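You operate a simulated robot arm through the tools that you are given. There is no shell and no other tool. Be economical: measure what you need, move in short steps, check, and stop when the job is done.

The job below is to be done with a simulated robot arm. You get a single attempt, and the scene is never put back.

JOB
Take the cream unit out of service: push its stop, key off and out, FAULT tag in its sleeve.
Fine: lay the key on the cabinet.

The check looks at the end state, three seconds after you hand in, the way a careful person would. Anything else that was tipped, shoved, dropped, spilled or broken makes it a failure.

ROBOT AND FRAMES
A 6-joint arm with a two-finger parallel gripper on a trunk, on a base that drives. Base frame: it is fixed to the floor where the robot stands at the start and does not move with it; the origin is under the middle of the robot, x ahead of it, y to its left, z up. Readings come in mm, degrees, newtons and seconds.
With the tool pointing down near the work surface it reaches from about 280 to 680 mm from the robot's upright axis, wherever it stands. Its first joint turns from -166.0 to 166.0 degrees. Places, roughly: cream mobile unit [500, -800, 700]; cream plug [0, -1250, 750]; cream tube head [500, -600, 1100]; cream unit filter knob [300, -500, 800]; cream unit key switch [300, -400, 600]; cream unit length knob [400, -500, 900]; cream unit sleeve [100, -500, 600]; cream unit stop button [500, -300, 600]; cream unit tape measure [400, -700, 800]; cream unit tilt knob [200, -700, 1100]; cream unit width knob [500, -400, 900]; filter plate [-750, -1500, 1000]; grey plug [-250, -1250, 750]; key [-500, -1500, 1000]; ruled plate [-500, -1500, 750]; socket switch four [0, -1500, 1200]. Payload 4.1 kg.
Tool frame: the origin (TCP) lies between the finger pads and is the grasp point; the fingertips stand 23 mm ahead of it; z points along the fingers, y is the line along which they close. The gripper opens to 94 mm. The fingers are 38 mm wide and 10 mm thick; the gripper's body (54 by 96 mm) begins 39 mm behind the TCP.
Orientation is that of the tool frame in the base frame, as [roll, pitch, yaw] about the fixed x, y, z axes, in that order (R = Rz(yaw) Ry(pitch) Rx(roll)). With the fingers straight down and closing along the base's y, the tool's x points along the base's -x, its y along +y and its z along -z.

CONTROLS
- The arm moves only by the tool send_rows. Its argument "commands" is one flat list of numbers, 7 for each row, row after row: the shift along the base's x, y, z in m, then the turn, a rotation vector about the base's x, y, z in rad, then the finger opening in m, from 0 to 0.094. In form: [tx, ty, tz, wx, wy, wz, hand, tx, ty, tz, wx, wy, wz, hand, ...]. A call has 1 to 10 rows; each row is the pose to reach, as a shift and turn from the pose commanded when the call began. A row lasts 0.2 s, in which the tool goes at most 50 mm and 8.6 degrees; a call with a longer step from one row to the next is refused whole, and so is a gripper value outside its range. Where a pose cannot be reached the arm comes as near as it can. A force on the tool above 50 N (or 10 N above the force at the start of the call, whichever is more), or a blocked arm, ends the call early, and 0.2 s more pass. The fingers move at their own pace (about 45 mm/s each) and stop on an object; they squeeze with about 28 N. The grip force told is the motor's: it shows also when the fingers shut on nothing. Time passes only in rows, and 0.2 s behind the last, so rows that repeat a pose let the fingers close. The reply holds the time, the measured pose of the TCP, the force on the tool along the base axes, the opening and the grip force, in the units named above and with some noise, with the torque about the TCP (base axes, N m) and any sound that the robot's microphone picked up, and new pictures: "show" is both (left out), scene, wrist or none.
- Cameras (640 x 400 px; columns grow to the right, rows downward): "scene" is now at [-27.7, 97.6, 1376.7]; the picture's right is [-0.91, -0.42, 0.00], its down [-0.33, 0.71, -0.62] and it looks along [0.26, -0.57, -0.78] (base axes); focal length 290 px, centre (320, 200). "wrist" rides on the gripper at [86, 16, -74] in the tool frame; the picture's right is [-0.18, 0.98, 0.00], its down [-0.58, -0.11, -0.81] and it looks along [-0.79, -0.15, 0.59] (tool axes); focal length 243 px, centre (320, 200). There is no depth. A picture from a camera that has moved, and an enlarged one, comes with that camera's place and axes in the base frame and with its lens.
- move_column(by): slides the trunk up (or, below 0, down) by that many mm; the arm and the scene camera ride with it, the base frame stays. It gives what a move gives, with no picture.
- roll_base(legs): drives the robot by 1 to 6 legs, each [ahead, turn to the left] in mm and degrees, along the robot's own axes; the way and the turn of a leg run together, so that a leg with both is an arc; at most 1500 mm and 180 degrees a leg. The arm and the cameras ride along, it lands a little off, and it stops where it bumps. It gives what a move gives, and a new picture of the scene camera.
- pan_tilt(pan, tilt): turns the head with the scene camera to pan (to the left, within 155 degrees either way) and tilt (down, from -29 to 69), counted from straight ahead of the robot. It gives what a move gives, and a new picture of the scene camera.
- enlarge(camera, box): a new picture of the part [left, top, right, bottom] of that camera's present view, enlarged. No time passes.
- close_job(): hands the job in; it is judged then, once.

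Go step by step. Nothing tells you exact positions but the pictures and the camera data: compare them with the known pose of the tool, close in by small moves and look again before you grip or let go. The budget is 120 turns and 260 pictures, counting those below and the enlarged ones. Unless the task says otherwise, let go and move clear before handing in, and close with one line.

The tools are called after "Request:" as a command line: name --argument value ..., lists and objects as JSON in quotes. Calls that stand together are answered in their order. send_rows: Moves the arm, as the interface text tells. Its arguments: {"type":"object","properties":{"commands":{"type":"array"},"show":{"type":"string","enum":["both","scene","wrist","none"]}},"required":["commands"]} The other tools are called the same way: move_column (by) slides the trunk up or down; roll_base (legs) drives the base; pan_tilt (pan, tilt) turns the head that bears the scene camera; enlarge (camera, box) takes an enlarged picture of a part of a camera's view; close_job () hands the job in.

At the start:

```text
clock: 0.0
position: [314.1, -372.2, 854.2]
tool_rot: [180.0, 0.0, 180.0]
force: [0.0, -0.1, 0.0]
wrist_torque: [0.03, -0.02, 0.0]
gripper_width: 94.0
gripper_force: 0.0
trunk travel left (down, up): [-350.0, 240.0]
robot x, y, heading: [1.0, -1.6, -0.2]
head pan, tilt: [-64.9, 51.4]
```

scene: 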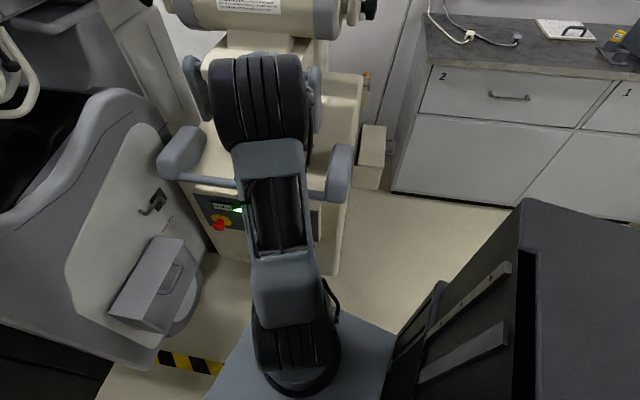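
wrist: 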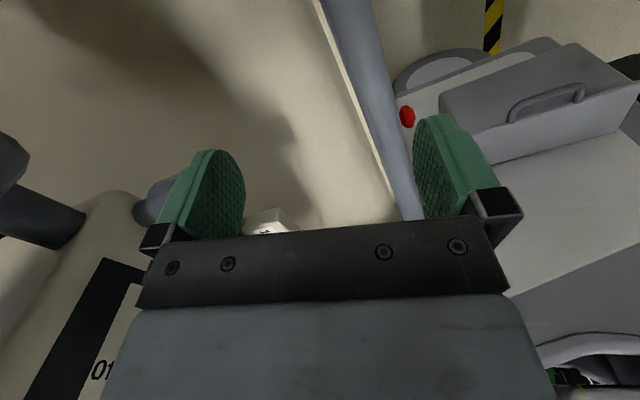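

I see the cream unit ahead to the right with a red stop and a panel partly hidden by the arm. I'll enlarge the panel and look around with the head.

Request:
enlarge --camera "scene" --box '[150, 150, 400, 306]'

Request:
pan_tilt --pan -90 --tilt 35

Request:
pan_tilt --pan -125 --tilt 30

```text
2.56 times, centred on (275, 228) of scene
camera zoom: at [-27.7, 97.6, 1376.7], right [-0.91, -0.42, 0.0], down [-0.33, 0.71, -0.62], along [0.26, -0.57, -0.78], focal length 744 px, centre (435, 128)
```

zoom: 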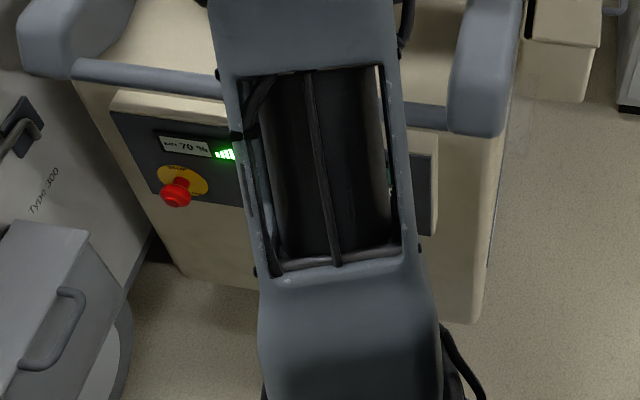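

```text
clock: 0.9
position: [314.0, -372.2, 854.4]
tool_rot: [180.0, 0.0, 180.0]
force: [-0.1, -0.5, 0.9]
wrist_torque: [0.01, 0.01, -0.01]
gripper_width: 94.0
gripper_force: 0.1
trunk travel left (down, up): [-350.0, 240.0]
robot x, y, heading: [2.3, 4.5, 0.1]
head pan, tilt: [-90.0, 35.0]
camera scene: at [-59.7, 78.1, 1400.3], right [-1.0, 0.0, 0.0], down [0.0, 0.57, -0.82], along [0.0, -0.82, -0.57], focal length 290 px, centre (320, 200)
```

scene: 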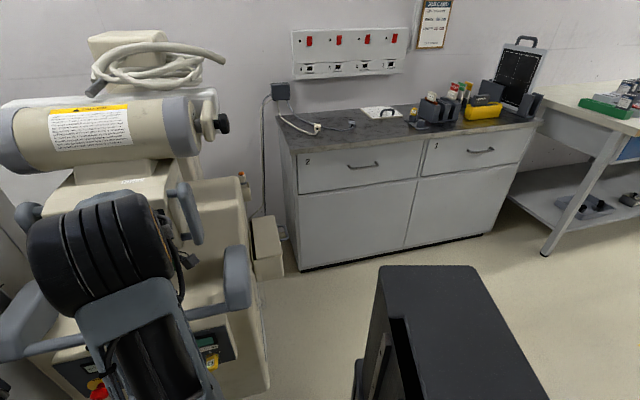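

```text
clock: 1.9
position: [312.7, -372.2, 854.8]
tool_rot: [180.0, 0.0, -179.9]
force: [-1.0, -0.1, 0.6]
wrist_torque: [0.0, 0.01, -0.02]
gripper_width: 94.1
gripper_force: 0.1
trunk travel left (down, up): [-350.0, 240.0]
robot x, y, heading: [0.4, 3.2, 0.2]
head pan, tilt: [-125.0, 30.0]
camera scene: at [-111.5, 92.0, 1408.1], right [-0.82, 0.57, 0.0], down [0.29, 0.41, -0.87], along [-0.5, -0.71, -0.5], focal length 290 px, centre (320, 200)
```

scene: 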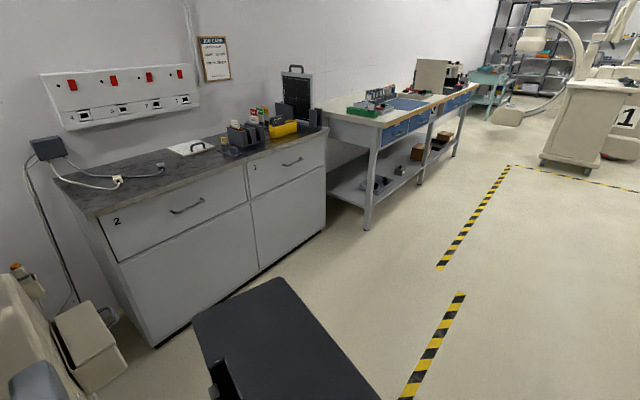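

The cabinet stands right, with tag racks on it, and a job card on the wall. I'll zoom in on these.

Request:
enlarge --camera "scene" --box '[160, 60, 340, 172]'

Request:
enlarge --camera "scene" --box '[190, 30, 240, 90]'

Request:
pan_tilt --pan -90 --tilt 50

```text
3.56 times, centred on (250, 116) of scene
camera zoom: at [-111.5, 92.0, 1408.1], right [-0.82, 0.57, 0.0], down [0.29, 0.41, -0.87], along [-0.5, -0.71, -0.5], focal length 1033 px, centre (569, 499)
```

zoom: 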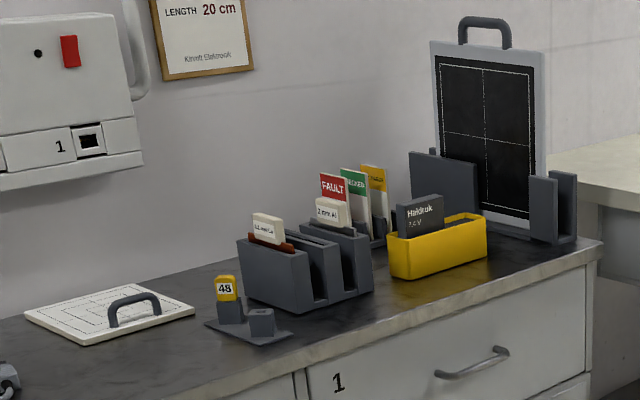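

```text
6.67 times, centred on (215, 60) of scene
camera zoom: at [-111.5, 92.0, 1408.1], right [-0.82, 0.57, 0.0], down [0.29, 0.41, -0.87], along [-0.5, -0.71, -0.5], focal length 1936 px, centre (1020, 1133)
```

zoom: 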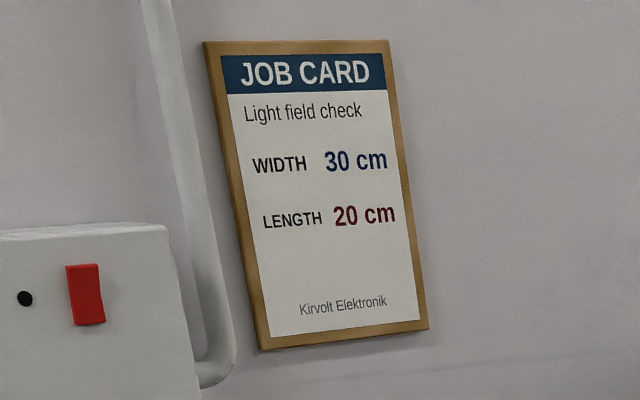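

```text
clock: 2.9
position: [314.7, -372.0, 853.3]
tool_rot: [180.0, 0.0, -180.0]
force: [-0.2, 0.9, -0.6]
wrist_torque: [0.0, 0.0, -0.02]
gripper_width: 94.0
gripper_force: 0.0
trunk travel left (down, up): [-350.0, 240.0]
robot x, y, heading: [2.0, -1.8, 0.1]
head pan, tilt: [-90.0, 50.0]
camera scene: at [-59.8, 89.1, 1378.6], right [-1.0, 0.0, 0.0], down [0.0, 0.77, -0.64], along [0.0, -0.64, -0.77], focal length 290 px, centre (320, 200)
```

scene: 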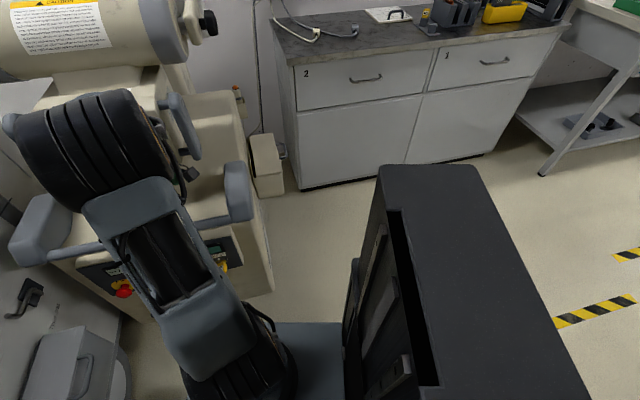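

The arm hides the panel. I'll raise it and draw it back, then look again.

Request:
send_rows --commands '[0, 0, 0.05, 0, 0, 0, 0.094, 0, 0, 0.1, 0, 0, 0, 0.094, 0, 0.05, 0.1, 0, 0, 0, 0.094, 0.02, 0.09, 0.1, 0, 0, 0, 0.06, 0.04, 0.13, 0.1, 0, 0, 0, 0.03, 0.05, 0.17, 0.1, 0, 0, 0, 0.0, 0.06, 0.21, 0.1, 0, 0, 0, 0.0, 0.07, 0.25, 0.1, 0, 0, 0, 0, 0.08, 0.29, 0.1, 0, 0, 0, 0, 0.09, 0.33, 0.1, 0, 0, 0, 0]' --show "both"

Request:
pan_tilt --pan -75 --tilt 50

```text
clock: 5.1
position: [408.9, -40.0, 954.9]
tool_rot: [-179.9, 0.0, -180.0]
force: [0.2, -0.2, -0.1]
wrist_torque: [0.0, 0.0, 0.0]
gripper_width: 0.0
gripper_force: 27.9
trunk travel left (down, up): [-350.0, 240.0]
robot x, y, heading: [-3.4, 1.5, -0.2]
head pan, tilt: [-90.0, 50.0]
camera scene: at [-59.7, 89.2, 1378.6], right [-1.0, 0.0, 0.0], down [0.0, 0.77, -0.64], along [0.0, -0.64, -0.77], focal length 290 px, centre (320, 200)
camera wrist: at [320.5, -24.1, 1029.7], right [0.18, 0.98, 0.0], down [0.58, -0.11, 0.81], along [0.79, -0.15, -0.59], focal length 243 px, centre (320, 200)
```

scene: 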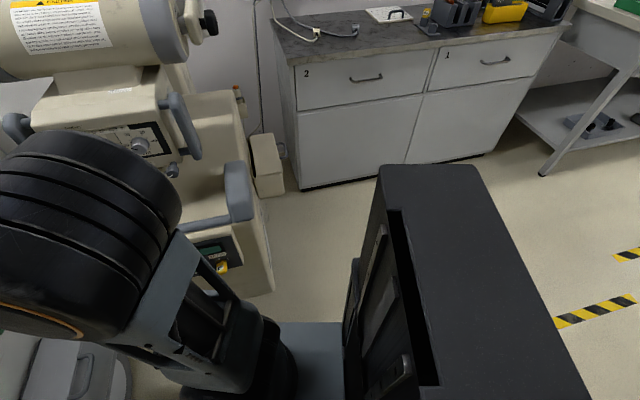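
wrist: 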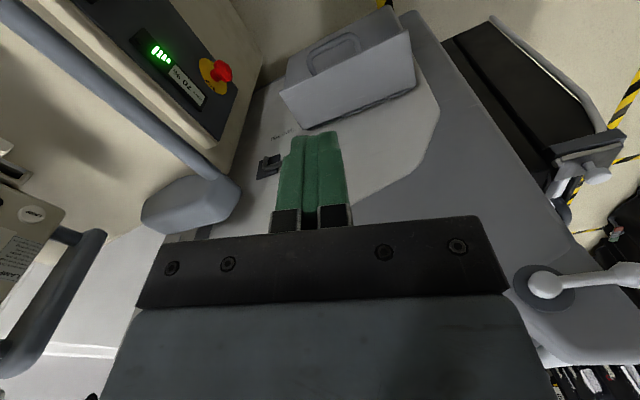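

```text
clock: 5.9
position: [407.0, -40.3, 954.6]
tool_rot: [180.0, -0.1, -180.0]
force: [0.0, 0.3, -0.4]
wrist_torque: [-0.02, 0.02, 0.01]
gripper_width: 0.0
gripper_force: 27.6
trunk travel left (down, up): [-350.0, 240.0]
robot x, y, heading: [1.5, -0.3, 0.2]
head pan, tilt: [-75.0, 50.0]
camera scene: at [-39.8, 91.9, 1378.6], right [-0.97, -0.26, 0.0], down [-0.2, 0.74, -0.64], along [0.17, -0.62, -0.77], focal length 290 px, centre (320, 200)
```

scene: 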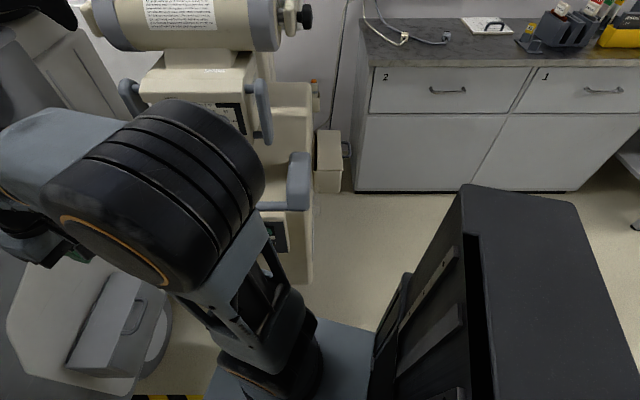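

The panel's left part is visible in the wrist view. I'll yaw the wrist by about −86° so that the wrist camera faces the panel.

Request:
send_rows --commands '[0, 0.01, 0, 0, 0, -0.148, 0, -0.01, 0.02, 0, 0, 0, -0.296, 0, -0.02, 0.03, 0, 0, 0, -0.444, 0, -0.03, 0.04, 0, 0, 0, -0.592, 0, -0.04, 0.04, 0, 0, 0, -0.74, 0, -0.05, 0.04, 0, 0, 0, -0.888, 0, -0.06, 0.04, 0, 0, 0, -1.036, 0, -0.06, 0.04, 0, 0, 0, -1.184, 0, -0.06, 0.04, 0, 0, 0, -1.332, 0, -0.06, 0.04, 0, 0, 0, -1.48, 0]' --show "wrist"

```text
clock: 8.1
position: [345.0, -2.2, 954.5]
tool_rot: [180.0, 0.1, 95.0]
force: [0.9, 0.4, 0.6]
wrist_torque: [0.03, 0.0, -0.02]
gripper_width: 0.0
gripper_force: 27.8
trunk travel left (down, up): [-350.0, 240.0]
robot x, y, heading: [1.3, 2.2, -0.3]
head pan, tilt: [-75.0, 50.0]
camera wrist: at [351.8, 84.4, 1027.9], right [1.0, -0.1, 0.0], down [-0.06, -0.59, 0.81], along [-0.08, -0.8, -0.59], focal length 243 px, centre (320, 200)
```

wrist: 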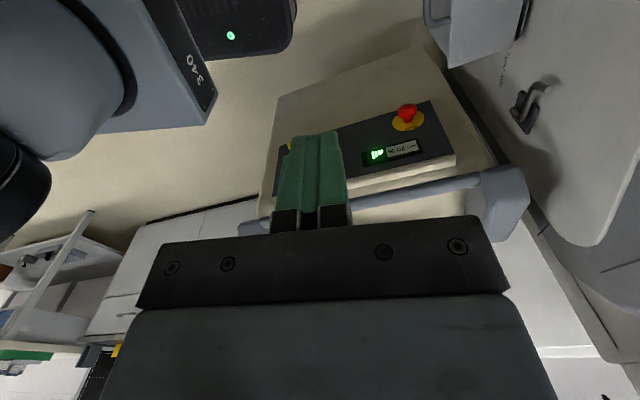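

I'll open the fingers to see between them, and shift a little toward −x.

Request:
send_rows --commands '[-0.04, 0, -0.03, 0, 0, 0, 0.06, -0.08, 0, -0.06, 0, 0, 0, 0.09, -0.12, 0, -0.08, 0, 0, 0, 0.09, -0.12, 0, -0.08, 0, 0, 0, 0.09, -0.12, 0, -0.08, 0, 0, 0, 0.09]' --show "wrist"

Request:
enlarge --camera "wrist" --box '[240, 40, 520, 215]'

```text
clock: 9.3
position: [263.9, -0.4, 898.3]
tool_rot: [180.0, 0.0, 95.2]
force: [-0.1, 0.8, 0.4]
wrist_torque: [0.04, 0.0, 0.01]
gripper_width: 89.9
gripper_force: 0.0
out of reach, approached as far as the arm can: row 3, 4, 5
trunk travel left (down, up): [-350.0, 240.0]
robot x, y, heading: [-0.6, 0.3, -0.1]
head pan, tilt: [-75.0, 50.0]
camera wrist: at [270.7, 84.9, 972.9], right [1.0, -0.09, 0.0], down [-0.06, -0.59, 0.81], along [-0.08, -0.8, -0.59], focal length 243 px, centre (320, 200)
```

wrist: 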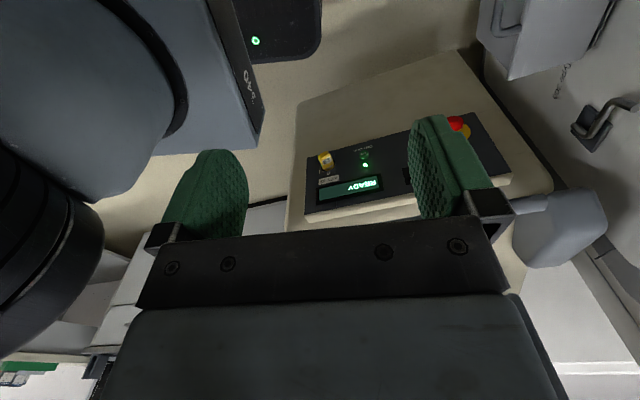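

```text
2.29 times, centred on (380, 128) of wrist
camera zoom: at [270.7, 84.9, 972.9], right [1.0, -0.09, 0.0], down [-0.06, -0.59, 0.81], along [-0.08, -0.8, -0.59], focal length 555 px, centre (183, 366)
```

zoom: 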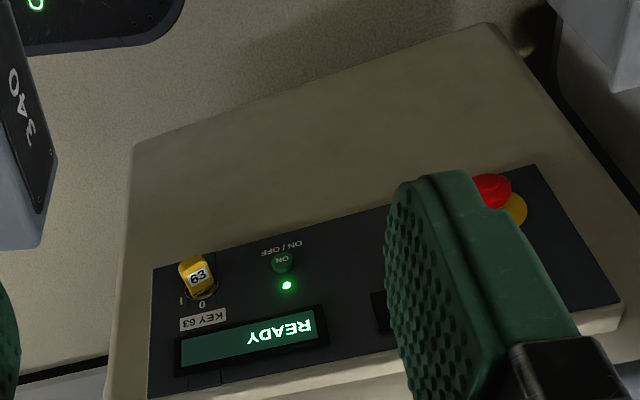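

Key (with 63 bow) is at roughly (249,−262,623) and the stop at roughly (498,−217,584); the grey unit's box stands close to the stop. I'll look at that gap from the head and wrist.

Request:
pan_tilt --pan -35 --tilt 55

Request:
send_rows --commands '[0.04, 0.0, -0.03, -0.1, 0, 0.0, 0.06, 0.08, 0, -0.06, -0.2, 0, 0, 0.03, 0.12, 0, -0.09, -0.3, 0, 0, 0, 0.15, 0, -0.12, -0.4, 0, 0, 0, 0.15, 0, -0.14, -0.5, 0, 0, 0, 0.15, 0, -0.16, -0.6, 0, 0, 0]' --show "both"

```text
clock: 10.3
position: [263.6, -1.9, 899.6]
tool_rot: [-180.0, 0.0, 95.2]
force: [-0.7, -0.3, 0.2]
wrist_torque: [0.01, -0.02, -0.05]
gripper_width: 90.0
gripper_force: 0.1
trunk travel left (down, up): [-350.0, 240.0]
robot x, y, heading: [-0.9, 1.8, 0.0]
head pan, tilt: [-35.0, 55.0]
camera scene: at [-0.7, 124.9, 1372.1], right [-0.57, -0.82, 0.0], down [-0.67, 0.47, -0.57], along [0.47, -0.33, -0.82], focal length 290 px, centre (320, 200)
```

scene: 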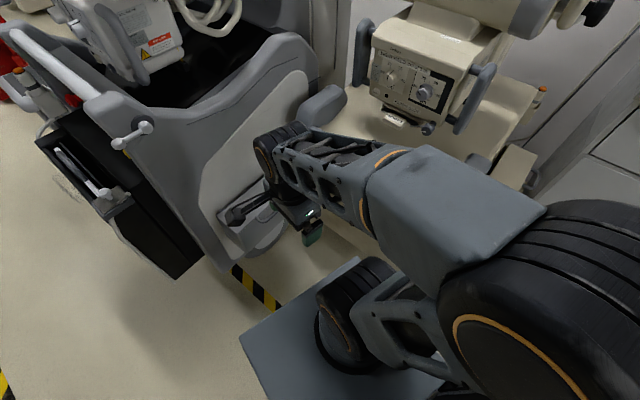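

```text
clock: 11.8
position: [411.1, -3.5, 737.5]
tool_rot: [-176.5, 34.3, 96.3]
force: [-0.9, -0.1, -0.8]
wrist_torque: [0.01, -0.03, 0.04]
gripper_width: 0.0
gripper_force: 27.9
trunk travel left (down, up): [-350.0, 240.0]
robot x, y, heading: [3.8, 2.9, -0.0]
head pan, tilt: [-35.0, 55.0]
camera scene: at [-0.8, 124.9, 1372.1], right [-0.57, -0.82, 0.0], down [-0.67, 0.47, -0.57], along [0.47, -0.33, -0.82], focal length 290 px, centre (320, 200)
camera wrist: at [418.4, 110.0, 746.9], right [1.0, -0.08, 0.05], down [-0.06, -0.03, 1.0], along [-0.08, -1.0, -0.03], focal length 243 px, centre (320, 200)
```

scene: 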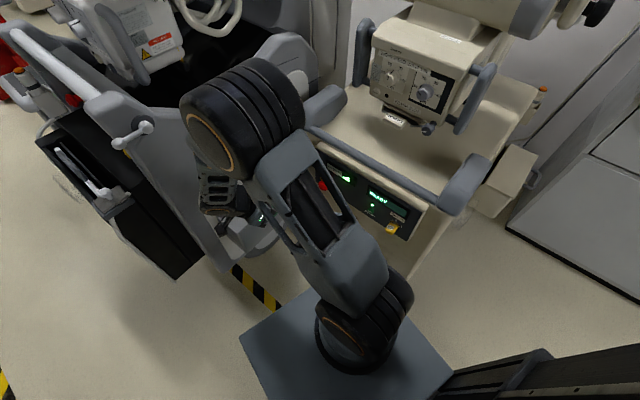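
wrist: 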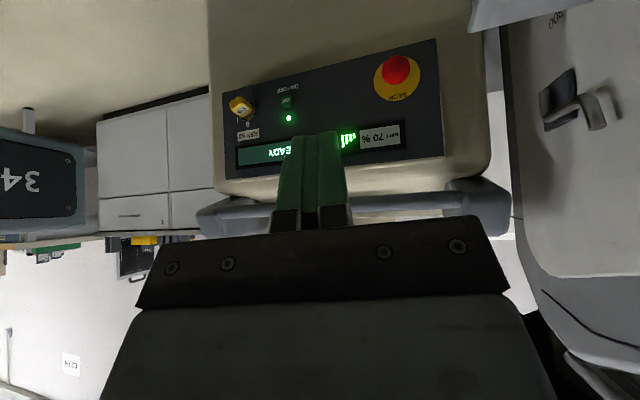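

Triangulating gives stop ≈(516,−254,548) and key ≈(245,−328,552), panel yawed about 16°. I'll bring the tool level, then turn it to face the stop from the clear side.

Request:
send_rows --commands '[0, 0, -0.02, -0.1, 0, 0, 0, 0, 0, -0.04, -0.2, 0, 0, 0, 0, 0, -0.06, -0.3, 0, 0, 0, 0, 0, -0.08, -0.4, 0, 0, 0, 0, 0, -0.1, -0.5, 0, 0, 0, 0, 0, -0.12, -0.6, 0, 0, 0, 0, 0, -0.14, -0.7, 0, 0, 0, 0, 0, -0.16, -0.8, 0, 0, 0, 0, 0, -0.18, -0.9, 0, 0, 0, 0, 0, -0.18, -0.97, 0, 0, 0]' --show "wrist"

Request:
send_rows --commands '[0, 0, 0, 0, 0, 0.1, 0, 0, 0, 0, 0, 0, 0.2, 0, 0, 0, 0, 0, 0, 0.3, 0, 0, 0, 0, 0, 0, 0.4, 0, 0, 0, 0, 0, 0, 0.52, 0]' --show "both"

```text
clock: 13.9
position: [411.2, -0.7, 557.7]
tool_rot: [-90.0, 85.0, -179.9]
force: [0.6, -0.1, 0.2]
wrist_torque: [0.0, -0.02, -0.02]
gripper_width: 0.0
gripper_force: 27.8
trunk travel left (down, up): [-350.0, 240.0]
robot x, y, heading: [1.8, -0.7, -0.1]
head pan, tilt: [-35.0, 55.0]
camera wrist: at [418.5, 72.6, 470.1], right [1.0, 0.0, 0.1], down [-0.06, 0.81, 0.59], along [-0.08, -0.59, 0.8], focal length 243 px, centre (320, 200)
```

wrist: 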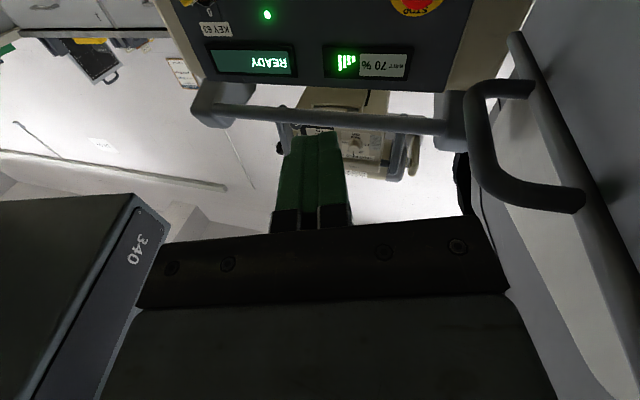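

```text
clock: 15.2
position: [457.9, 22.3, 550.8]
tool_rot: [-90.1, 84.1, -150.6]
force: [0.7, 0.7, 0.6]
wrist_torque: [0.0, 0.01, -0.01]
gripper_width: 0.0
gripper_force: 28.1
out of reach, approached as far as the arm can: row 3, 4, 5
trunk travel left (down, up): [-350.0, 240.0]
robot x, y, heading: [3.0, -0.3, -0.1]
head pan, tilt: [-35.0, 55.0]
camera scene: at [-0.6, 125.0, 1372.1], right [-0.57, -0.82, 0.0], down [-0.67, 0.47, -0.57], along [0.47, -0.33, -0.82], focal length 290 px, centre (320, 200)
camera wrist: at [427.0, 90.9, 463.5], right [0.87, 0.49, 0.08], down [-0.44, 0.68, 0.59], along [0.23, -0.55, 0.8], focal length 243 px, centre (320, 200)
```

scene: 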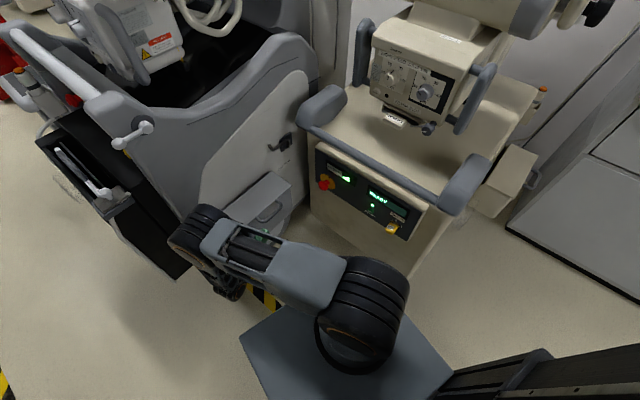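
wrist: 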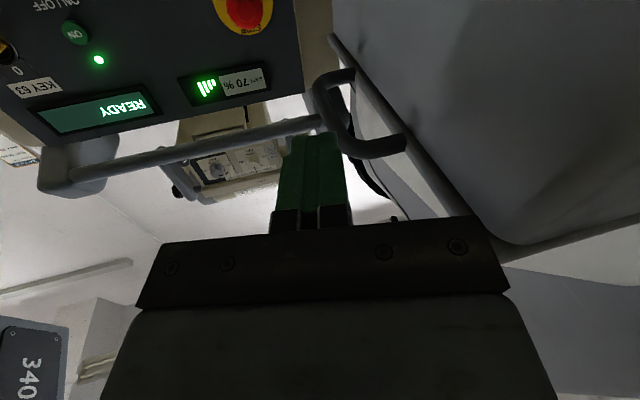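

The pose is cramped with the arm folded; both targets were confirmed by the head view. I'll back the robot up 130 mm to gain room.

Request:
roll_base --legs '[[-130, 0]]'

```text
clock: 16.4
position: [326.0, 24.2, 550.3]
tool_rot: [-90.0, 84.1, -150.5]
force: [0.3, -0.1, -0.1]
wrist_torque: [0.0, -0.01, -0.02]
gripper_width: 0.0
gripper_force: 27.4
trunk travel left (down, up): [-350.0, 240.0]
robot x, y, heading: [-133.4, 2.0, -0.1]
head pan, tilt: [-35.0, 55.0]
camera scene: at [-132.7, 124.8, 1372.0], right [-0.57, -0.82, 0.0], down [-0.67, 0.47, -0.57], along [0.47, -0.33, -0.82], focal length 290 px, centre (320, 200)
```

scene: 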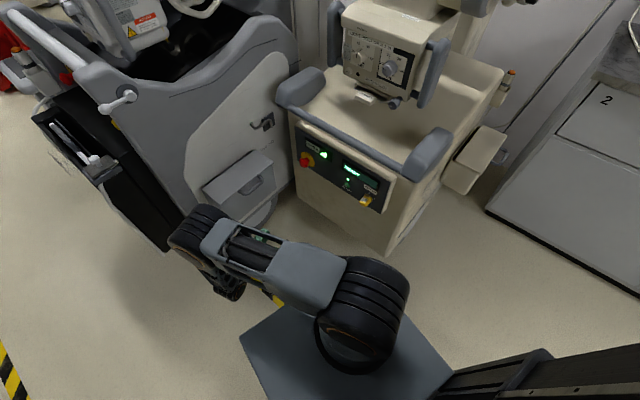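

Now I'll move toward the pre-press point, first a step to see where the commanded pose stands.

Request:
send_rows --commands '[0.03, -0.03, 0, 0, 0, 0, 0, 0.06, -0.06, 0, 0, 0, 0, 0, 0.08, -0.1, 0, 0, 0, 0, 0]' --show "wrist"

```text
clock: 17.2
position: [404.4, -78.6, 553.3]
tool_rot: [-89.7, 84.1, -150.1]
force: [0.1, -0.3, 0.3]
wrist_torque: [-0.03, 0.03, 0.04]
gripper_width: 0.0
gripper_force: 28.2
trunk travel left (down, up): [-350.0, 240.0]
robot x, y, heading: [-133.9, -0.8, 0.1]
head pan, tilt: [-35.0, 55.0]
camera wrist: at [373.5, -10.7, 465.0], right [0.87, 0.49, 0.08], down [-0.44, 0.68, 0.59], along [0.23, -0.55, 0.8], focal length 243 px, centre (320, 200)
```

wrist: 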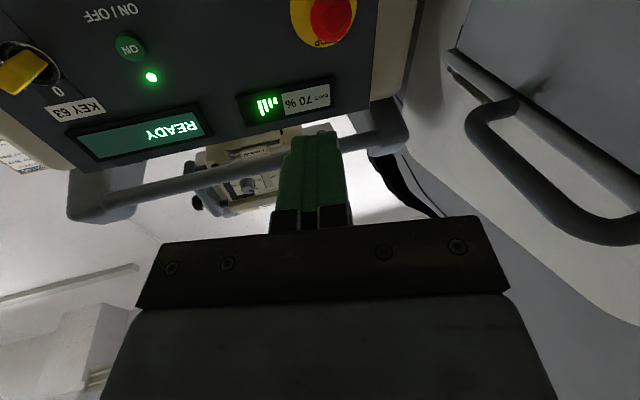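

Stop confirmed near (512,−253,549). Moving to just in front of it.

Request:
send_rows --commands '[0.025, -0.04, -0.002, 0, 0, 0, 0, 0.05, -0.08, -0.004, 0, 0, 0, 0, 0.07, -0.112, -0.004, 0, 0, 0, 0]' --show "both"

Request:
enlarge --camera "scene" --box '[220, 110, 420, 235]'

```text
clock: 18.0
position: [476.0, -188.0, 550.7]
tool_rot: [-89.8, 84.0, -150.3]
force: [0.5, 0.5, 0.4]
wrist_torque: [-0.01, -0.03, 0.0]
gripper_width: 0.0
gripper_force: 28.0
trunk travel left (down, up): [-350.0, 240.0]
robot x, y, heading: [-135.7, -1.3, 0.1]
head pan, tilt: [-35.0, 55.0]
camera scene: at [-132.9, 124.9, 1372.1], right [-0.57, -0.82, 0.0], down [-0.67, 0.47, -0.57], along [0.47, -0.33, -0.82], focal length 290 px, centre (320, 200)
camera wrist: at [443.9, -121.0, 460.9], right [0.87, 0.49, 0.08], down [-0.44, 0.68, 0.59], along [0.23, -0.55, 0.8], focal length 243 px, centre (320, 200)
```

scene: 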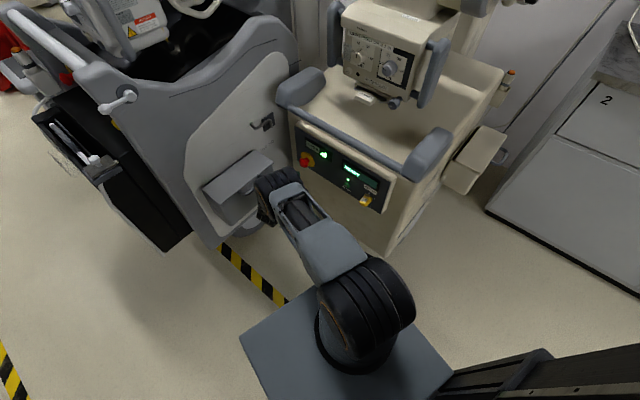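
wrist: 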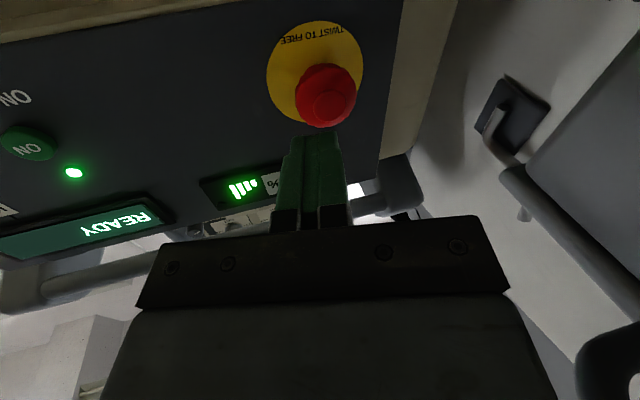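

```text
3.20 times, centred on (320, 172) of scene
camera zoom: at [-132.9, 124.9, 1372.1], right [-0.57, -0.82, 0.0], down [-0.67, 0.47, -0.57], along [0.47, -0.33, -0.82], focal length 929 px, centre (320, 288)
```

zoom: 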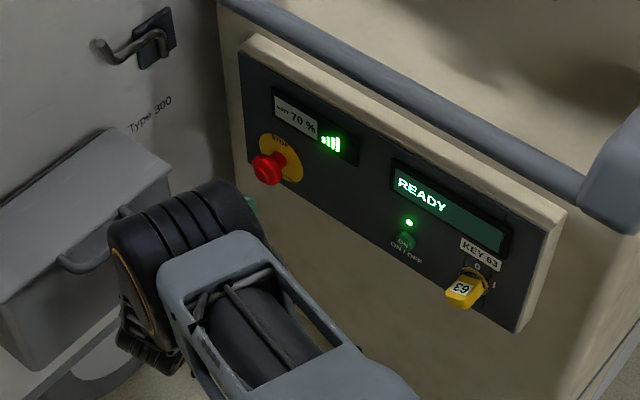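

Aligned with the dome; creeping in along the tool axis.

Request:
send_rows --commands '[0.005, -0.0087, 0, 0, 0, 0, 0, 0.009, -0.0156, 0, 0, 0, 0, 0, 0.012, -0.0208, 0, 0, 0, 0, 0, 0.0145, -0.025, 0, 0, 0, 0, 0, 0.017, -0.0294, 0, 0, 0, 0, 0, 0.0195, -0.0338, 0, 0, 0, 0, 0, 0.022, -0.038, 0, 0, 0, 0, 0, 0.0245, -0.0424, 0, 0, 0, 0, 0]' --show "wrist"

```text
clock: 19.8
position: [499.4, -226.7, 548.1]
tool_rot: [-90.2, 83.9, -150.4]
force: [-32.3, 29.6, 6.5]
wrist_torque: [-0.17, -0.12, -0.46]
gripper_width: 0.0
gripper_force: 28.1
trunk travel left (down, up): [-350.0, 240.0]
robot x, y, heading: [-133.8, 0.9, 0.4]
head pan, tilt: [-35.0, 55.0]
heard: click
camera wrist: at [466.6, -159.7, 459.4], right [0.87, 0.49, 0.08], down [-0.44, 0.68, 0.59], along [0.24, -0.55, 0.8], focal length 243 px, centre (320, 200)
```

wrist: 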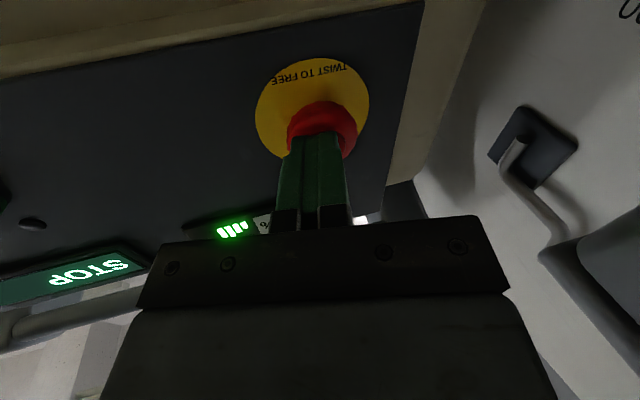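

Click heard and the display now reads STOP. Backing out.

Request:
send_rows --commands '[-0.015, 0.026, 0, 0, 0, 0, 0, -0.035, 0.061, 0, 0, 0, 0, 0, -0.055, 0.095, 0, 0, 0, 0, 0, -0.075, 0.13, 0, 0, 0, 0, 0.03, -0.1, 0.14, 0, 0, 0, 0, 0.06, -0.14, 0.14, 0, 0, 0, 0, 0.06, -0.18, 0.14, 0, 0, 0, 0, 0.06]' --show "both"

Request:
enlarge --camera "scene" --box '[280, 110, 420, 222]'

Request:
enlarge --camera "scene" --box '[330, 170, 400, 214]'

```text
clock: 21.4
position: [362.8, -86.0, 543.9]
tool_rot: [-89.8, 83.9, -150.3]
force: [0.6, -0.2, -0.1]
wrist_torque: [-0.02, -0.03, 0.01]
gripper_width: 59.8
gripper_force: 0.2
out of reach, approached as far as the arm can: row 7
trunk travel left (down, up): [-350.0, 240.0]
robot x, y, heading: [-134.2, 0.1, -0.0]
head pan, tilt: [-35.0, 55.0]
camera scene: at [-133.0, 124.7, 1372.1], right [-0.57, -0.82, 0.0], down [-0.67, 0.47, -0.57], along [0.47, -0.33, -0.82], focal length 290 px, centre (320, 200)
camera wrist: at [332.3, -17.9, 456.3], right [0.87, 0.49, 0.08], down [-0.44, 0.68, 0.59], along [0.24, -0.55, 0.8], focal length 243 px, centre (320, 200)
```

scene: 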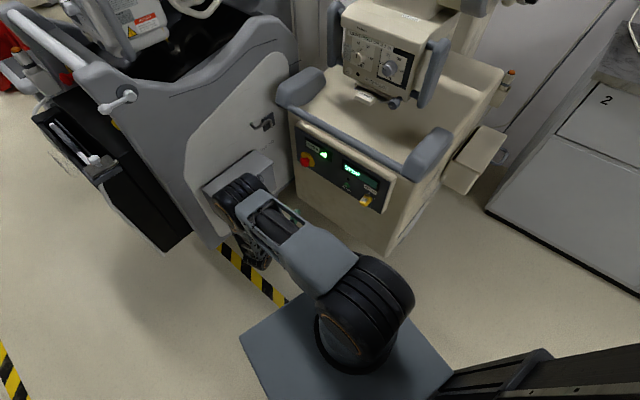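
wrist: 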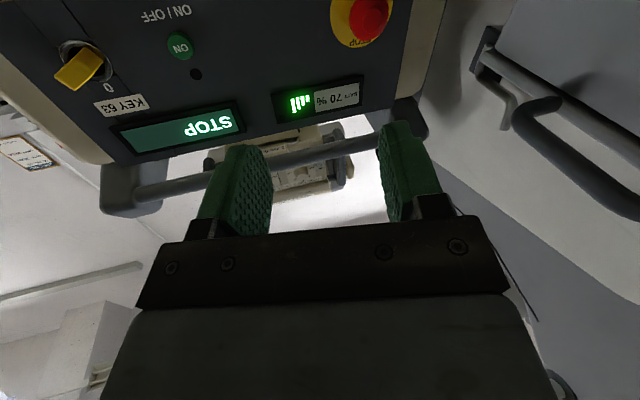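

```text
3.57 times, centred on (350, 166) of scene
camera zoom: at [-133.0, 124.7, 1372.1], right [-0.57, -0.82, 0.0], down [-0.67, 0.47, -0.57], along [0.47, -0.33, -0.82], focal length 1037 px, centre (213, 321)
```

zoom: 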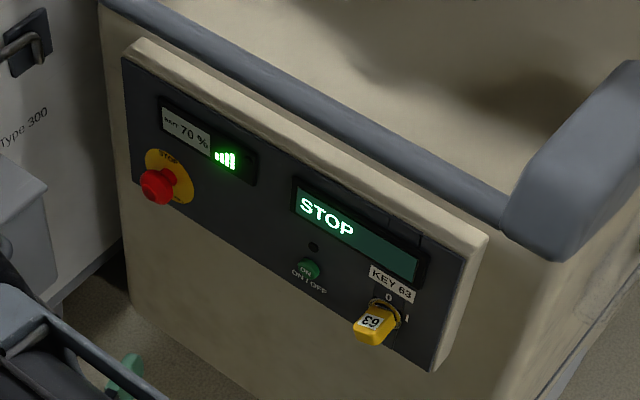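

```text
9.09 times, centred on (365, 192) of scene
camera zoom: at [-133.0, 124.7, 1372.1], right [-0.57, -0.82, 0.0], down [-0.67, 0.47, -0.57], along [0.47, -0.33, -0.82], focal length 2640 px, centre (-89, 273)
```

zoom: 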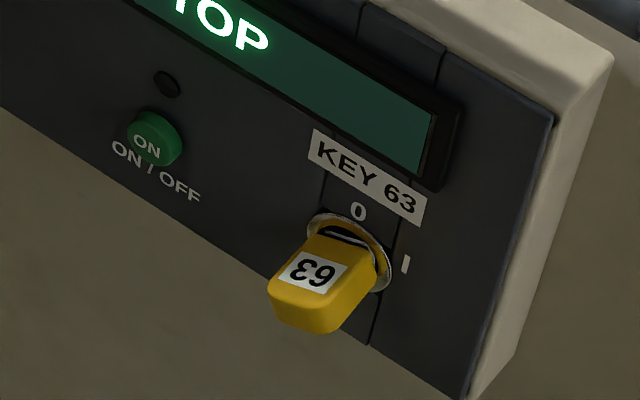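

The key's bow lies at "I" (about 60° right of "0"). I'll back up a further 150 mm for room, then square the tool to the panel and view the key head-on.

Request:
roll_base --legs '[[-150, 0]]'

Request:
send_rows --commands '[0.0, -0.02, 0, 0, 0, -0.1, 0.06, 0.0, -0.04, 0, 0, 0, -0.236, 0.06]' --show "both"

```text
clock: 22.8
position: [217.5, -85.0, 545.5]
tool_rot: [-89.9, 83.9, -150.2]
force: [0.3, -0.3, -0.6]
wrist_torque: [0.0, 0.0, 0.0]
gripper_width: 60.0
gripper_force: 0.1
trunk travel left (down, up): [-350.0, 240.0]
robot x, y, heading: [-280.7, 0.4, 0.6]
head pan, tilt: [-35.0, 55.0]
camera scene: at [-280.7, 124.2, 1372.1], right [-0.57, -0.82, 0.0], down [-0.67, 0.47, -0.57], along [0.47, -0.33, -0.82], focal length 290 px, centre (320, 200)
```

scene: 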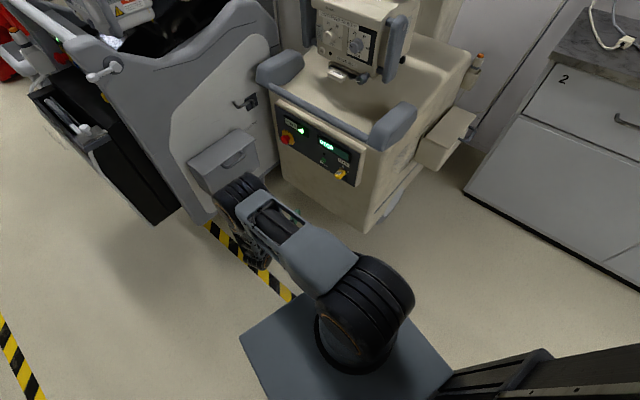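

```text
clock: 23.4
position: [215.7, -123.7, 542.5]
tool_rot: [-89.8, 83.6, -163.8]
force: [0.0, -0.1, -0.6]
wrist_torque: [0.04, -0.01, 0.01]
gripper_width: 59.8
gripper_force: 0.1
trunk travel left (down, up): [-350.0, 240.0]
robot x, y, heading: [-279.9, 0.5, 0.4]
head pan, tilt: [-35.0, 55.0]
camera scene: at [-280.9, 124.3, 1372.0], right [-0.57, -0.82, 0.0], down [-0.67, 0.47, -0.57], along [0.47, -0.33, -0.82], focal length 290 px, centre (320, 200)
camera wrist: at [200.8, -51.4, 454.8], right [0.96, 0.27, 0.08], down [-0.26, 0.76, 0.59], along [0.1, -0.59, 0.8], focal length 243 px, centre (320, 200)
```

scene: 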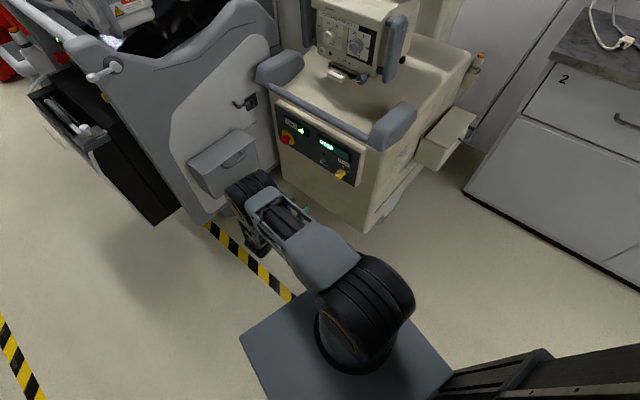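
wrist: 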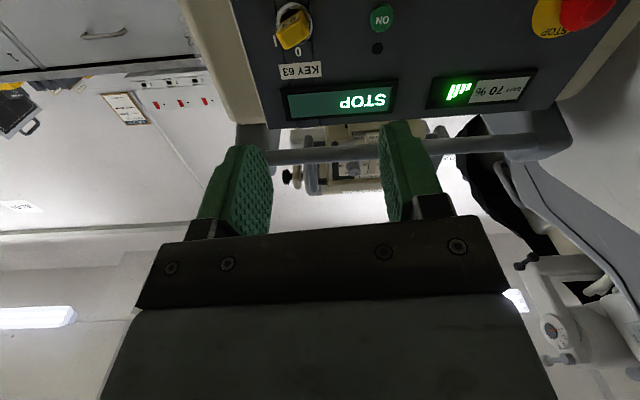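

Zooming onto the key from both cameras.

Request:
enlarge --camera "wrist" --box '[250, 0, 346, 60]'

Request:
enlarge --camera "scene" --box '[310, 140, 374, 180]'

```text
6.67 times, centred on (298, 30) of wrist
camera zoom: at [200.8, -51.4, 454.8], right [0.96, 0.27, 0.08], down [-0.26, 0.76, 0.59], along [0.1, -0.59, 0.8], focal length 1618 px, centre (467, 1333)
```

zoom: 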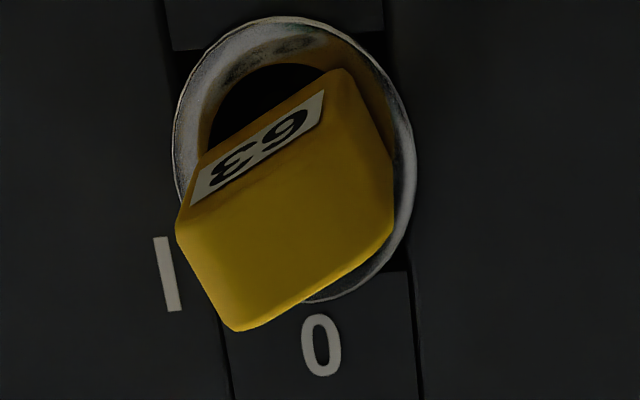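

```text
10.00 times, centred on (342, 160) of scene
camera zoom: at [-280.9, 124.3, 1372.0], right [-0.57, -0.82, 0.0], down [-0.67, 0.47, -0.57], along [0.47, -0.33, -0.82], focal length 2904 px, centre (100, 600)
```

zoom: 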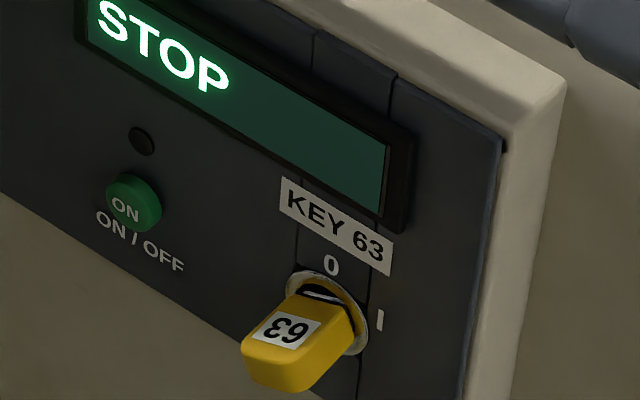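

Key bow end triangulates to about (245,−336,551), bow about 32 × 20 mm, tilted 30°. I'll centre on it, roll the tool +54° so the pads face the bow's flats, and close to ~130 mm.

Request:
send_rows --commands '[-0.01, -0.01, 0.003, 0.0376, -0.129, 0, 0.06, -0.02, -0.02, 0.006, 0.0752, -0.258, 0, 0.06, -0.03, -0.03, 0.009, 0.1128, -0.387, 0, 0.06, -0.028, -0.04, 0.009, 0.1504, -0.516, 0, 0.06, -0.024, -0.055, 0.009, 0.188, -0.645, 0, 0.06, -0.02, -0.07, 0.009, 0.2256, -0.774, 0, 0.06, -0.008, -0.086, 0.009, 0.263, -0.904, 0, 0.06]' --show "both"

Request:
enlarge --camera "scene" --box '[290, 120, 386, 180]'

```text
clock: 25.0
position: [394.3, -221.3, 602.7]
tool_rot: [90.3, 42.3, 16.3]
force: [0.4, -0.5, -0.6]
wrist_torque: [0.02, 0.01, -0.03]
gripper_width: 60.0
gripper_force: 0.1
out of reach, approached as far as the arm can: row 1, 2, 3, 4, 5, 6, 7
trunk travel left (down, up): [-350.0, 240.0]
robot x, y, heading: [-279.9, -3.8, 0.4]
head pan, tilt: [-35.0, 55.0]
camera scene: at [-280.7, 123.9, 1372.0], right [-0.57, -0.82, 0.0], down [-0.67, 0.47, -0.57], along [0.47, -0.33, -0.82], focal length 290 px, centre (320, 200)
camera wrist: at [444.9, -129.8, 555.3], right [0.5, 0.14, 0.85], down [-0.71, 0.63, 0.31], along [-0.5, -0.76, 0.42], focal length 243 px, centre (320, 200)
```

scene: 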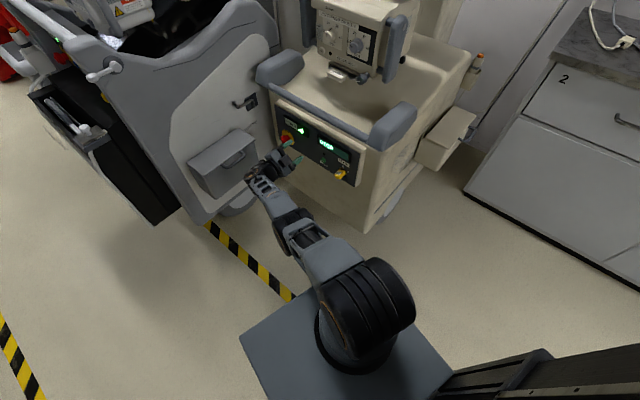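
wrist: 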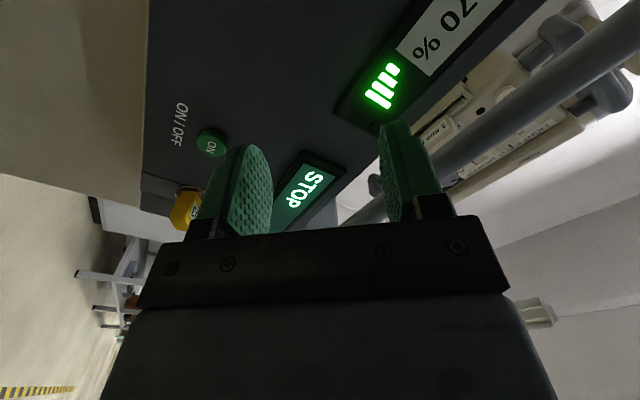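

```text
6.67 times, centred on (338, 150) of scene
camera zoom: at [-280.7, 123.9, 1372.0], right [-0.57, -0.82, 0.0], down [-0.67, 0.47, -0.57], along [0.47, -0.33, -0.82], focal length 1936 px, centre (200, 533)
```

zoom: 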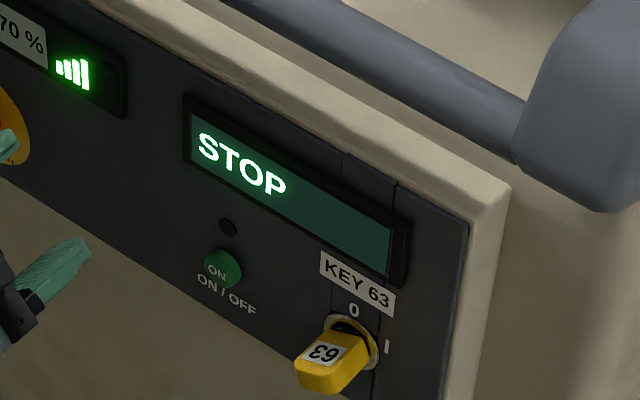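

That pose wasn't reachable and the arm slid sideways (nothing touched). I'll first draw it back away from the panel carefully.

Request:
send_rows --commands '[-0.01, 0.03, 0, 0, 0, 0, 0.06]' --show "none"

```text
clock: 25.4
position: [396.5, -193.6, 602.1]
tool_rot: [90.2, 42.2, 16.3]
force: [0.8, 0.8, -0.7]
wrist_torque: [0.0, -0.06, 0.01]
gripper_width: 60.0
gripper_force: 0.0
out of reach, approached as far as the arm can: row 1
trunk travel left (down, up): [-350.0, 240.0]
robot x, y, heading: [-282.1, -2.3, 0.5]
head pan, tilt: [-35.0, 55.0]
```

Request:
send_rows --commands '[-0.01, 0.03, 0, -0.0376, 0.129, 0, 0.06, -0.03, 0.06, 0, -0.0752, 0.258, 0, 0.06, -0.06, 0.09, 0, -0.1128, 0.387, 0, 0.06, -0.09, 0.12, 0, -0.15, 0.516, 0, 0.06, -0.12, 0.15, 0.02, -0.188, 0.645, 0, 0.06, -0.14, 0.17, 0.04, -0.2256, 0.774, 0, 0.06, -0.16, 0.19, 0.07, -0.263, 0.904, 0, 0.06]' --show "scene"

```text
clock: 27.0
position: [350.6, 53.1, 603.1]
tool_rot: [-89.4, 83.6, -163.5]
force: [-0.5, -0.7, 1.1]
wrist_torque: [-0.02, -0.01, 0.02]
gripper_width: 60.1
gripper_force: 0.0
out of reach, approached as far as the arm can: row 1, 2, 3, 4, 5, 6, 7
trunk travel left (down, up): [-350.0, 240.0]
robot x, y, heading: [-283.1, -0.5, 0.7]
head pan, tilt: [-35.0, 55.0]
camera scene: at [-280.8, 124.1, 1372.1], right [-0.57, -0.82, 0.0], down [-0.67, 0.47, -0.57], along [0.47, -0.33, -0.82], focal length 290 px, centre (320, 200)
```

scene: 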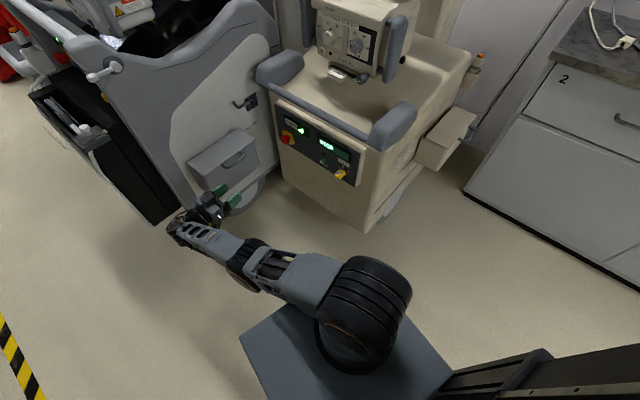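

I'll tuck the arm: tool back to pointing down, higher and closer to the robot, before driving.

Request:
send_rows --commands '[-0.02, 0, 0.03, 0.142, 0.041, 0, 0.06, -0.04, 0, 0.06, 0.284, 0.082, 0, 0.06, -0.06, 0, 0.1, 0.426, 0.124, 0, 0.06, -0.08, 0, 0.14, 0.568, 0.165, 0, 0.06, -0.1, 0, 0.18, 0.71, 0.206, 0, 0.06, -0.12, 0, 0.22, 0.852, 0.248, 0, 0.06, -0.14, -0.02, 0.26, 0.994, 0.29, 0, 0.06, -0.16, -0.04, 0.3, 1.136, 0.33, 0, 0.06, -0.18, -0.06, 0.32, 1.278, 0.371, 0, 0.06, -0.2, -0.08, 0.34, 1.42, 0.413, 0, 0.06]' --show "scene"

```text
clock: 29.2
position: [340.6, 101.9, 437.4]
tool_rot: [-177.2, 21.0, 112.8]
force: [0.3, 0.2, 0.3]
wrist_torque: [0.02, 0.02, 0.03]
gripper_width: 60.0
gripper_force: 0.0
out of reach, approached as far as the arm can: row 1, 2, 3, 4, 5, 6, 7, 8, 9, 10
trunk travel left (down, up): [-350.0, 240.0]
robot x, y, heading: [-278.3, 1.3, 0.1]
head pan, tilt: [-35.0, 55.0]
camera scene: at [-280.9, 124.3, 1372.0], right [-0.57, -0.82, 0.0], down [-0.67, 0.47, -0.57], along [0.47, -0.33, -0.82], focal length 290 px, centre (320, 200)
```

scene: 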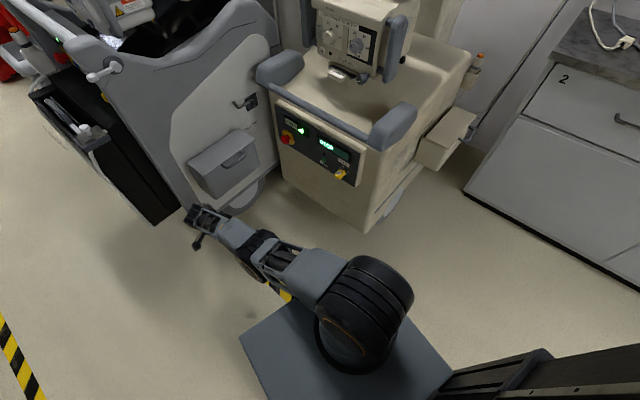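

Request:
send_rows --commands '[-0.01, -0.02, 0.04, 0.08, 0, 0, 0.06, -0.02, -0.04, 0.08, 0.16, 0, 0, 0.06, -0.03, -0.06, 0.12, 0.24, 0, 0, 0.06, -0.04, -0.08, 0.16, 0.3, 0, 0, 0.06, -0.05, -0.1, 0.2, 0.3, 0, 0, 0.06]' --show "scene"

```text
clock: 30.4
position: [363.1, 8.8, 425.9]
tool_rot: [176.3, 5.1, 111.3]
force: [-0.4, 0.2, 0.8]
wrist_torque: [-0.01, 0.01, -0.03]
gripper_width: 60.1
gripper_force: 0.1
out of reach, approached as far as the arm can: row 1, 2, 3, 4, 5
trunk travel left (down, up): [-350.0, 240.0]
robot x, y, heading: [-280.8, 1.0, 0.0]
head pan, tilt: [-35.0, 55.0]
camera scene: at [-280.9, 124.4, 1372.0], right [-0.57, -0.82, 0.0], down [-0.67, 0.47, -0.57], along [0.47, -0.33, -0.82], focal length 290 px, centre (320, 200)
```

scene: 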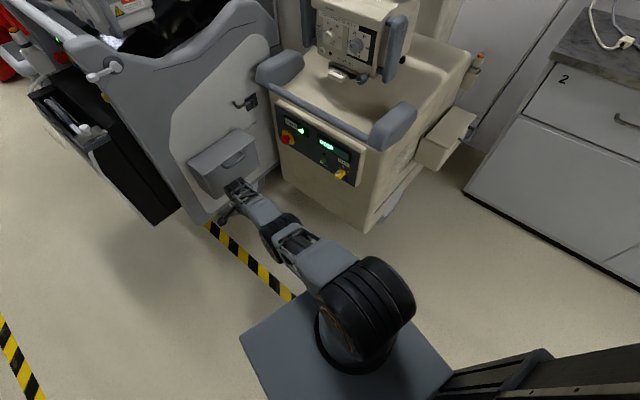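

Request:
send_rows --commands '[-0.03, 0.0, 0, 0, 0, 0, 0.06, -0.06, 0, 0, 0, 0, 0, 0.06, -0.1, 0, 0, 0, 0, 0, 0.06]' --show "none"

Request:
send_rows --commands '[0, 0.0, 0.03, 0, 0, 0, 0.06, 0, 0, 0.06, 0, 0, 0, 0.06, 0, 0, 0.1, 0, 0, 0, 0.06]' --show "wrist"

```text
clock: 31.2
position: [264.9, 6.3, 425.8]
tool_rot: [176.2, 5.2, 111.3]
force: [0.4, 0.2, -0.8]
wrist_torque: [-0.01, 0.01, -0.02]
gripper_width: 60.1
gripper_force: 0.0
trunk travel left (down, up): [-350.0, 240.0]
robot x, y, heading: [-279.6, -1.6, 0.5]
head pan, tilt: [-35.0, 55.0]
```

```text
clock: 32.0
position: [264.0, 8.1, 527.2]
tool_rot: [176.3, 5.2, 111.3]
force: [0.7, 0.1, -0.2]
wrist_torque: [0.01, -0.02, 0.01]
gripper_width: 59.9
gripper_force: 0.0
trunk travel left (down, up): [-350.0, 240.0]
robot x, y, heading: [-278.7, 0.6, 0.2]
head pan, tilt: [-35.0, 55.0]
camera wrist: at [239.9, 99.0, 593.4], right [0.98, 0.19, 0.08], down [0.04, -0.53, 0.85], along [0.2, -0.83, -0.53], focal length 243 px, centre (320, 200)
```

wrist: 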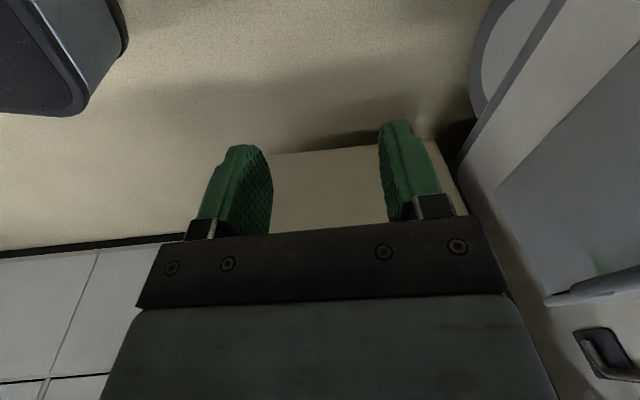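

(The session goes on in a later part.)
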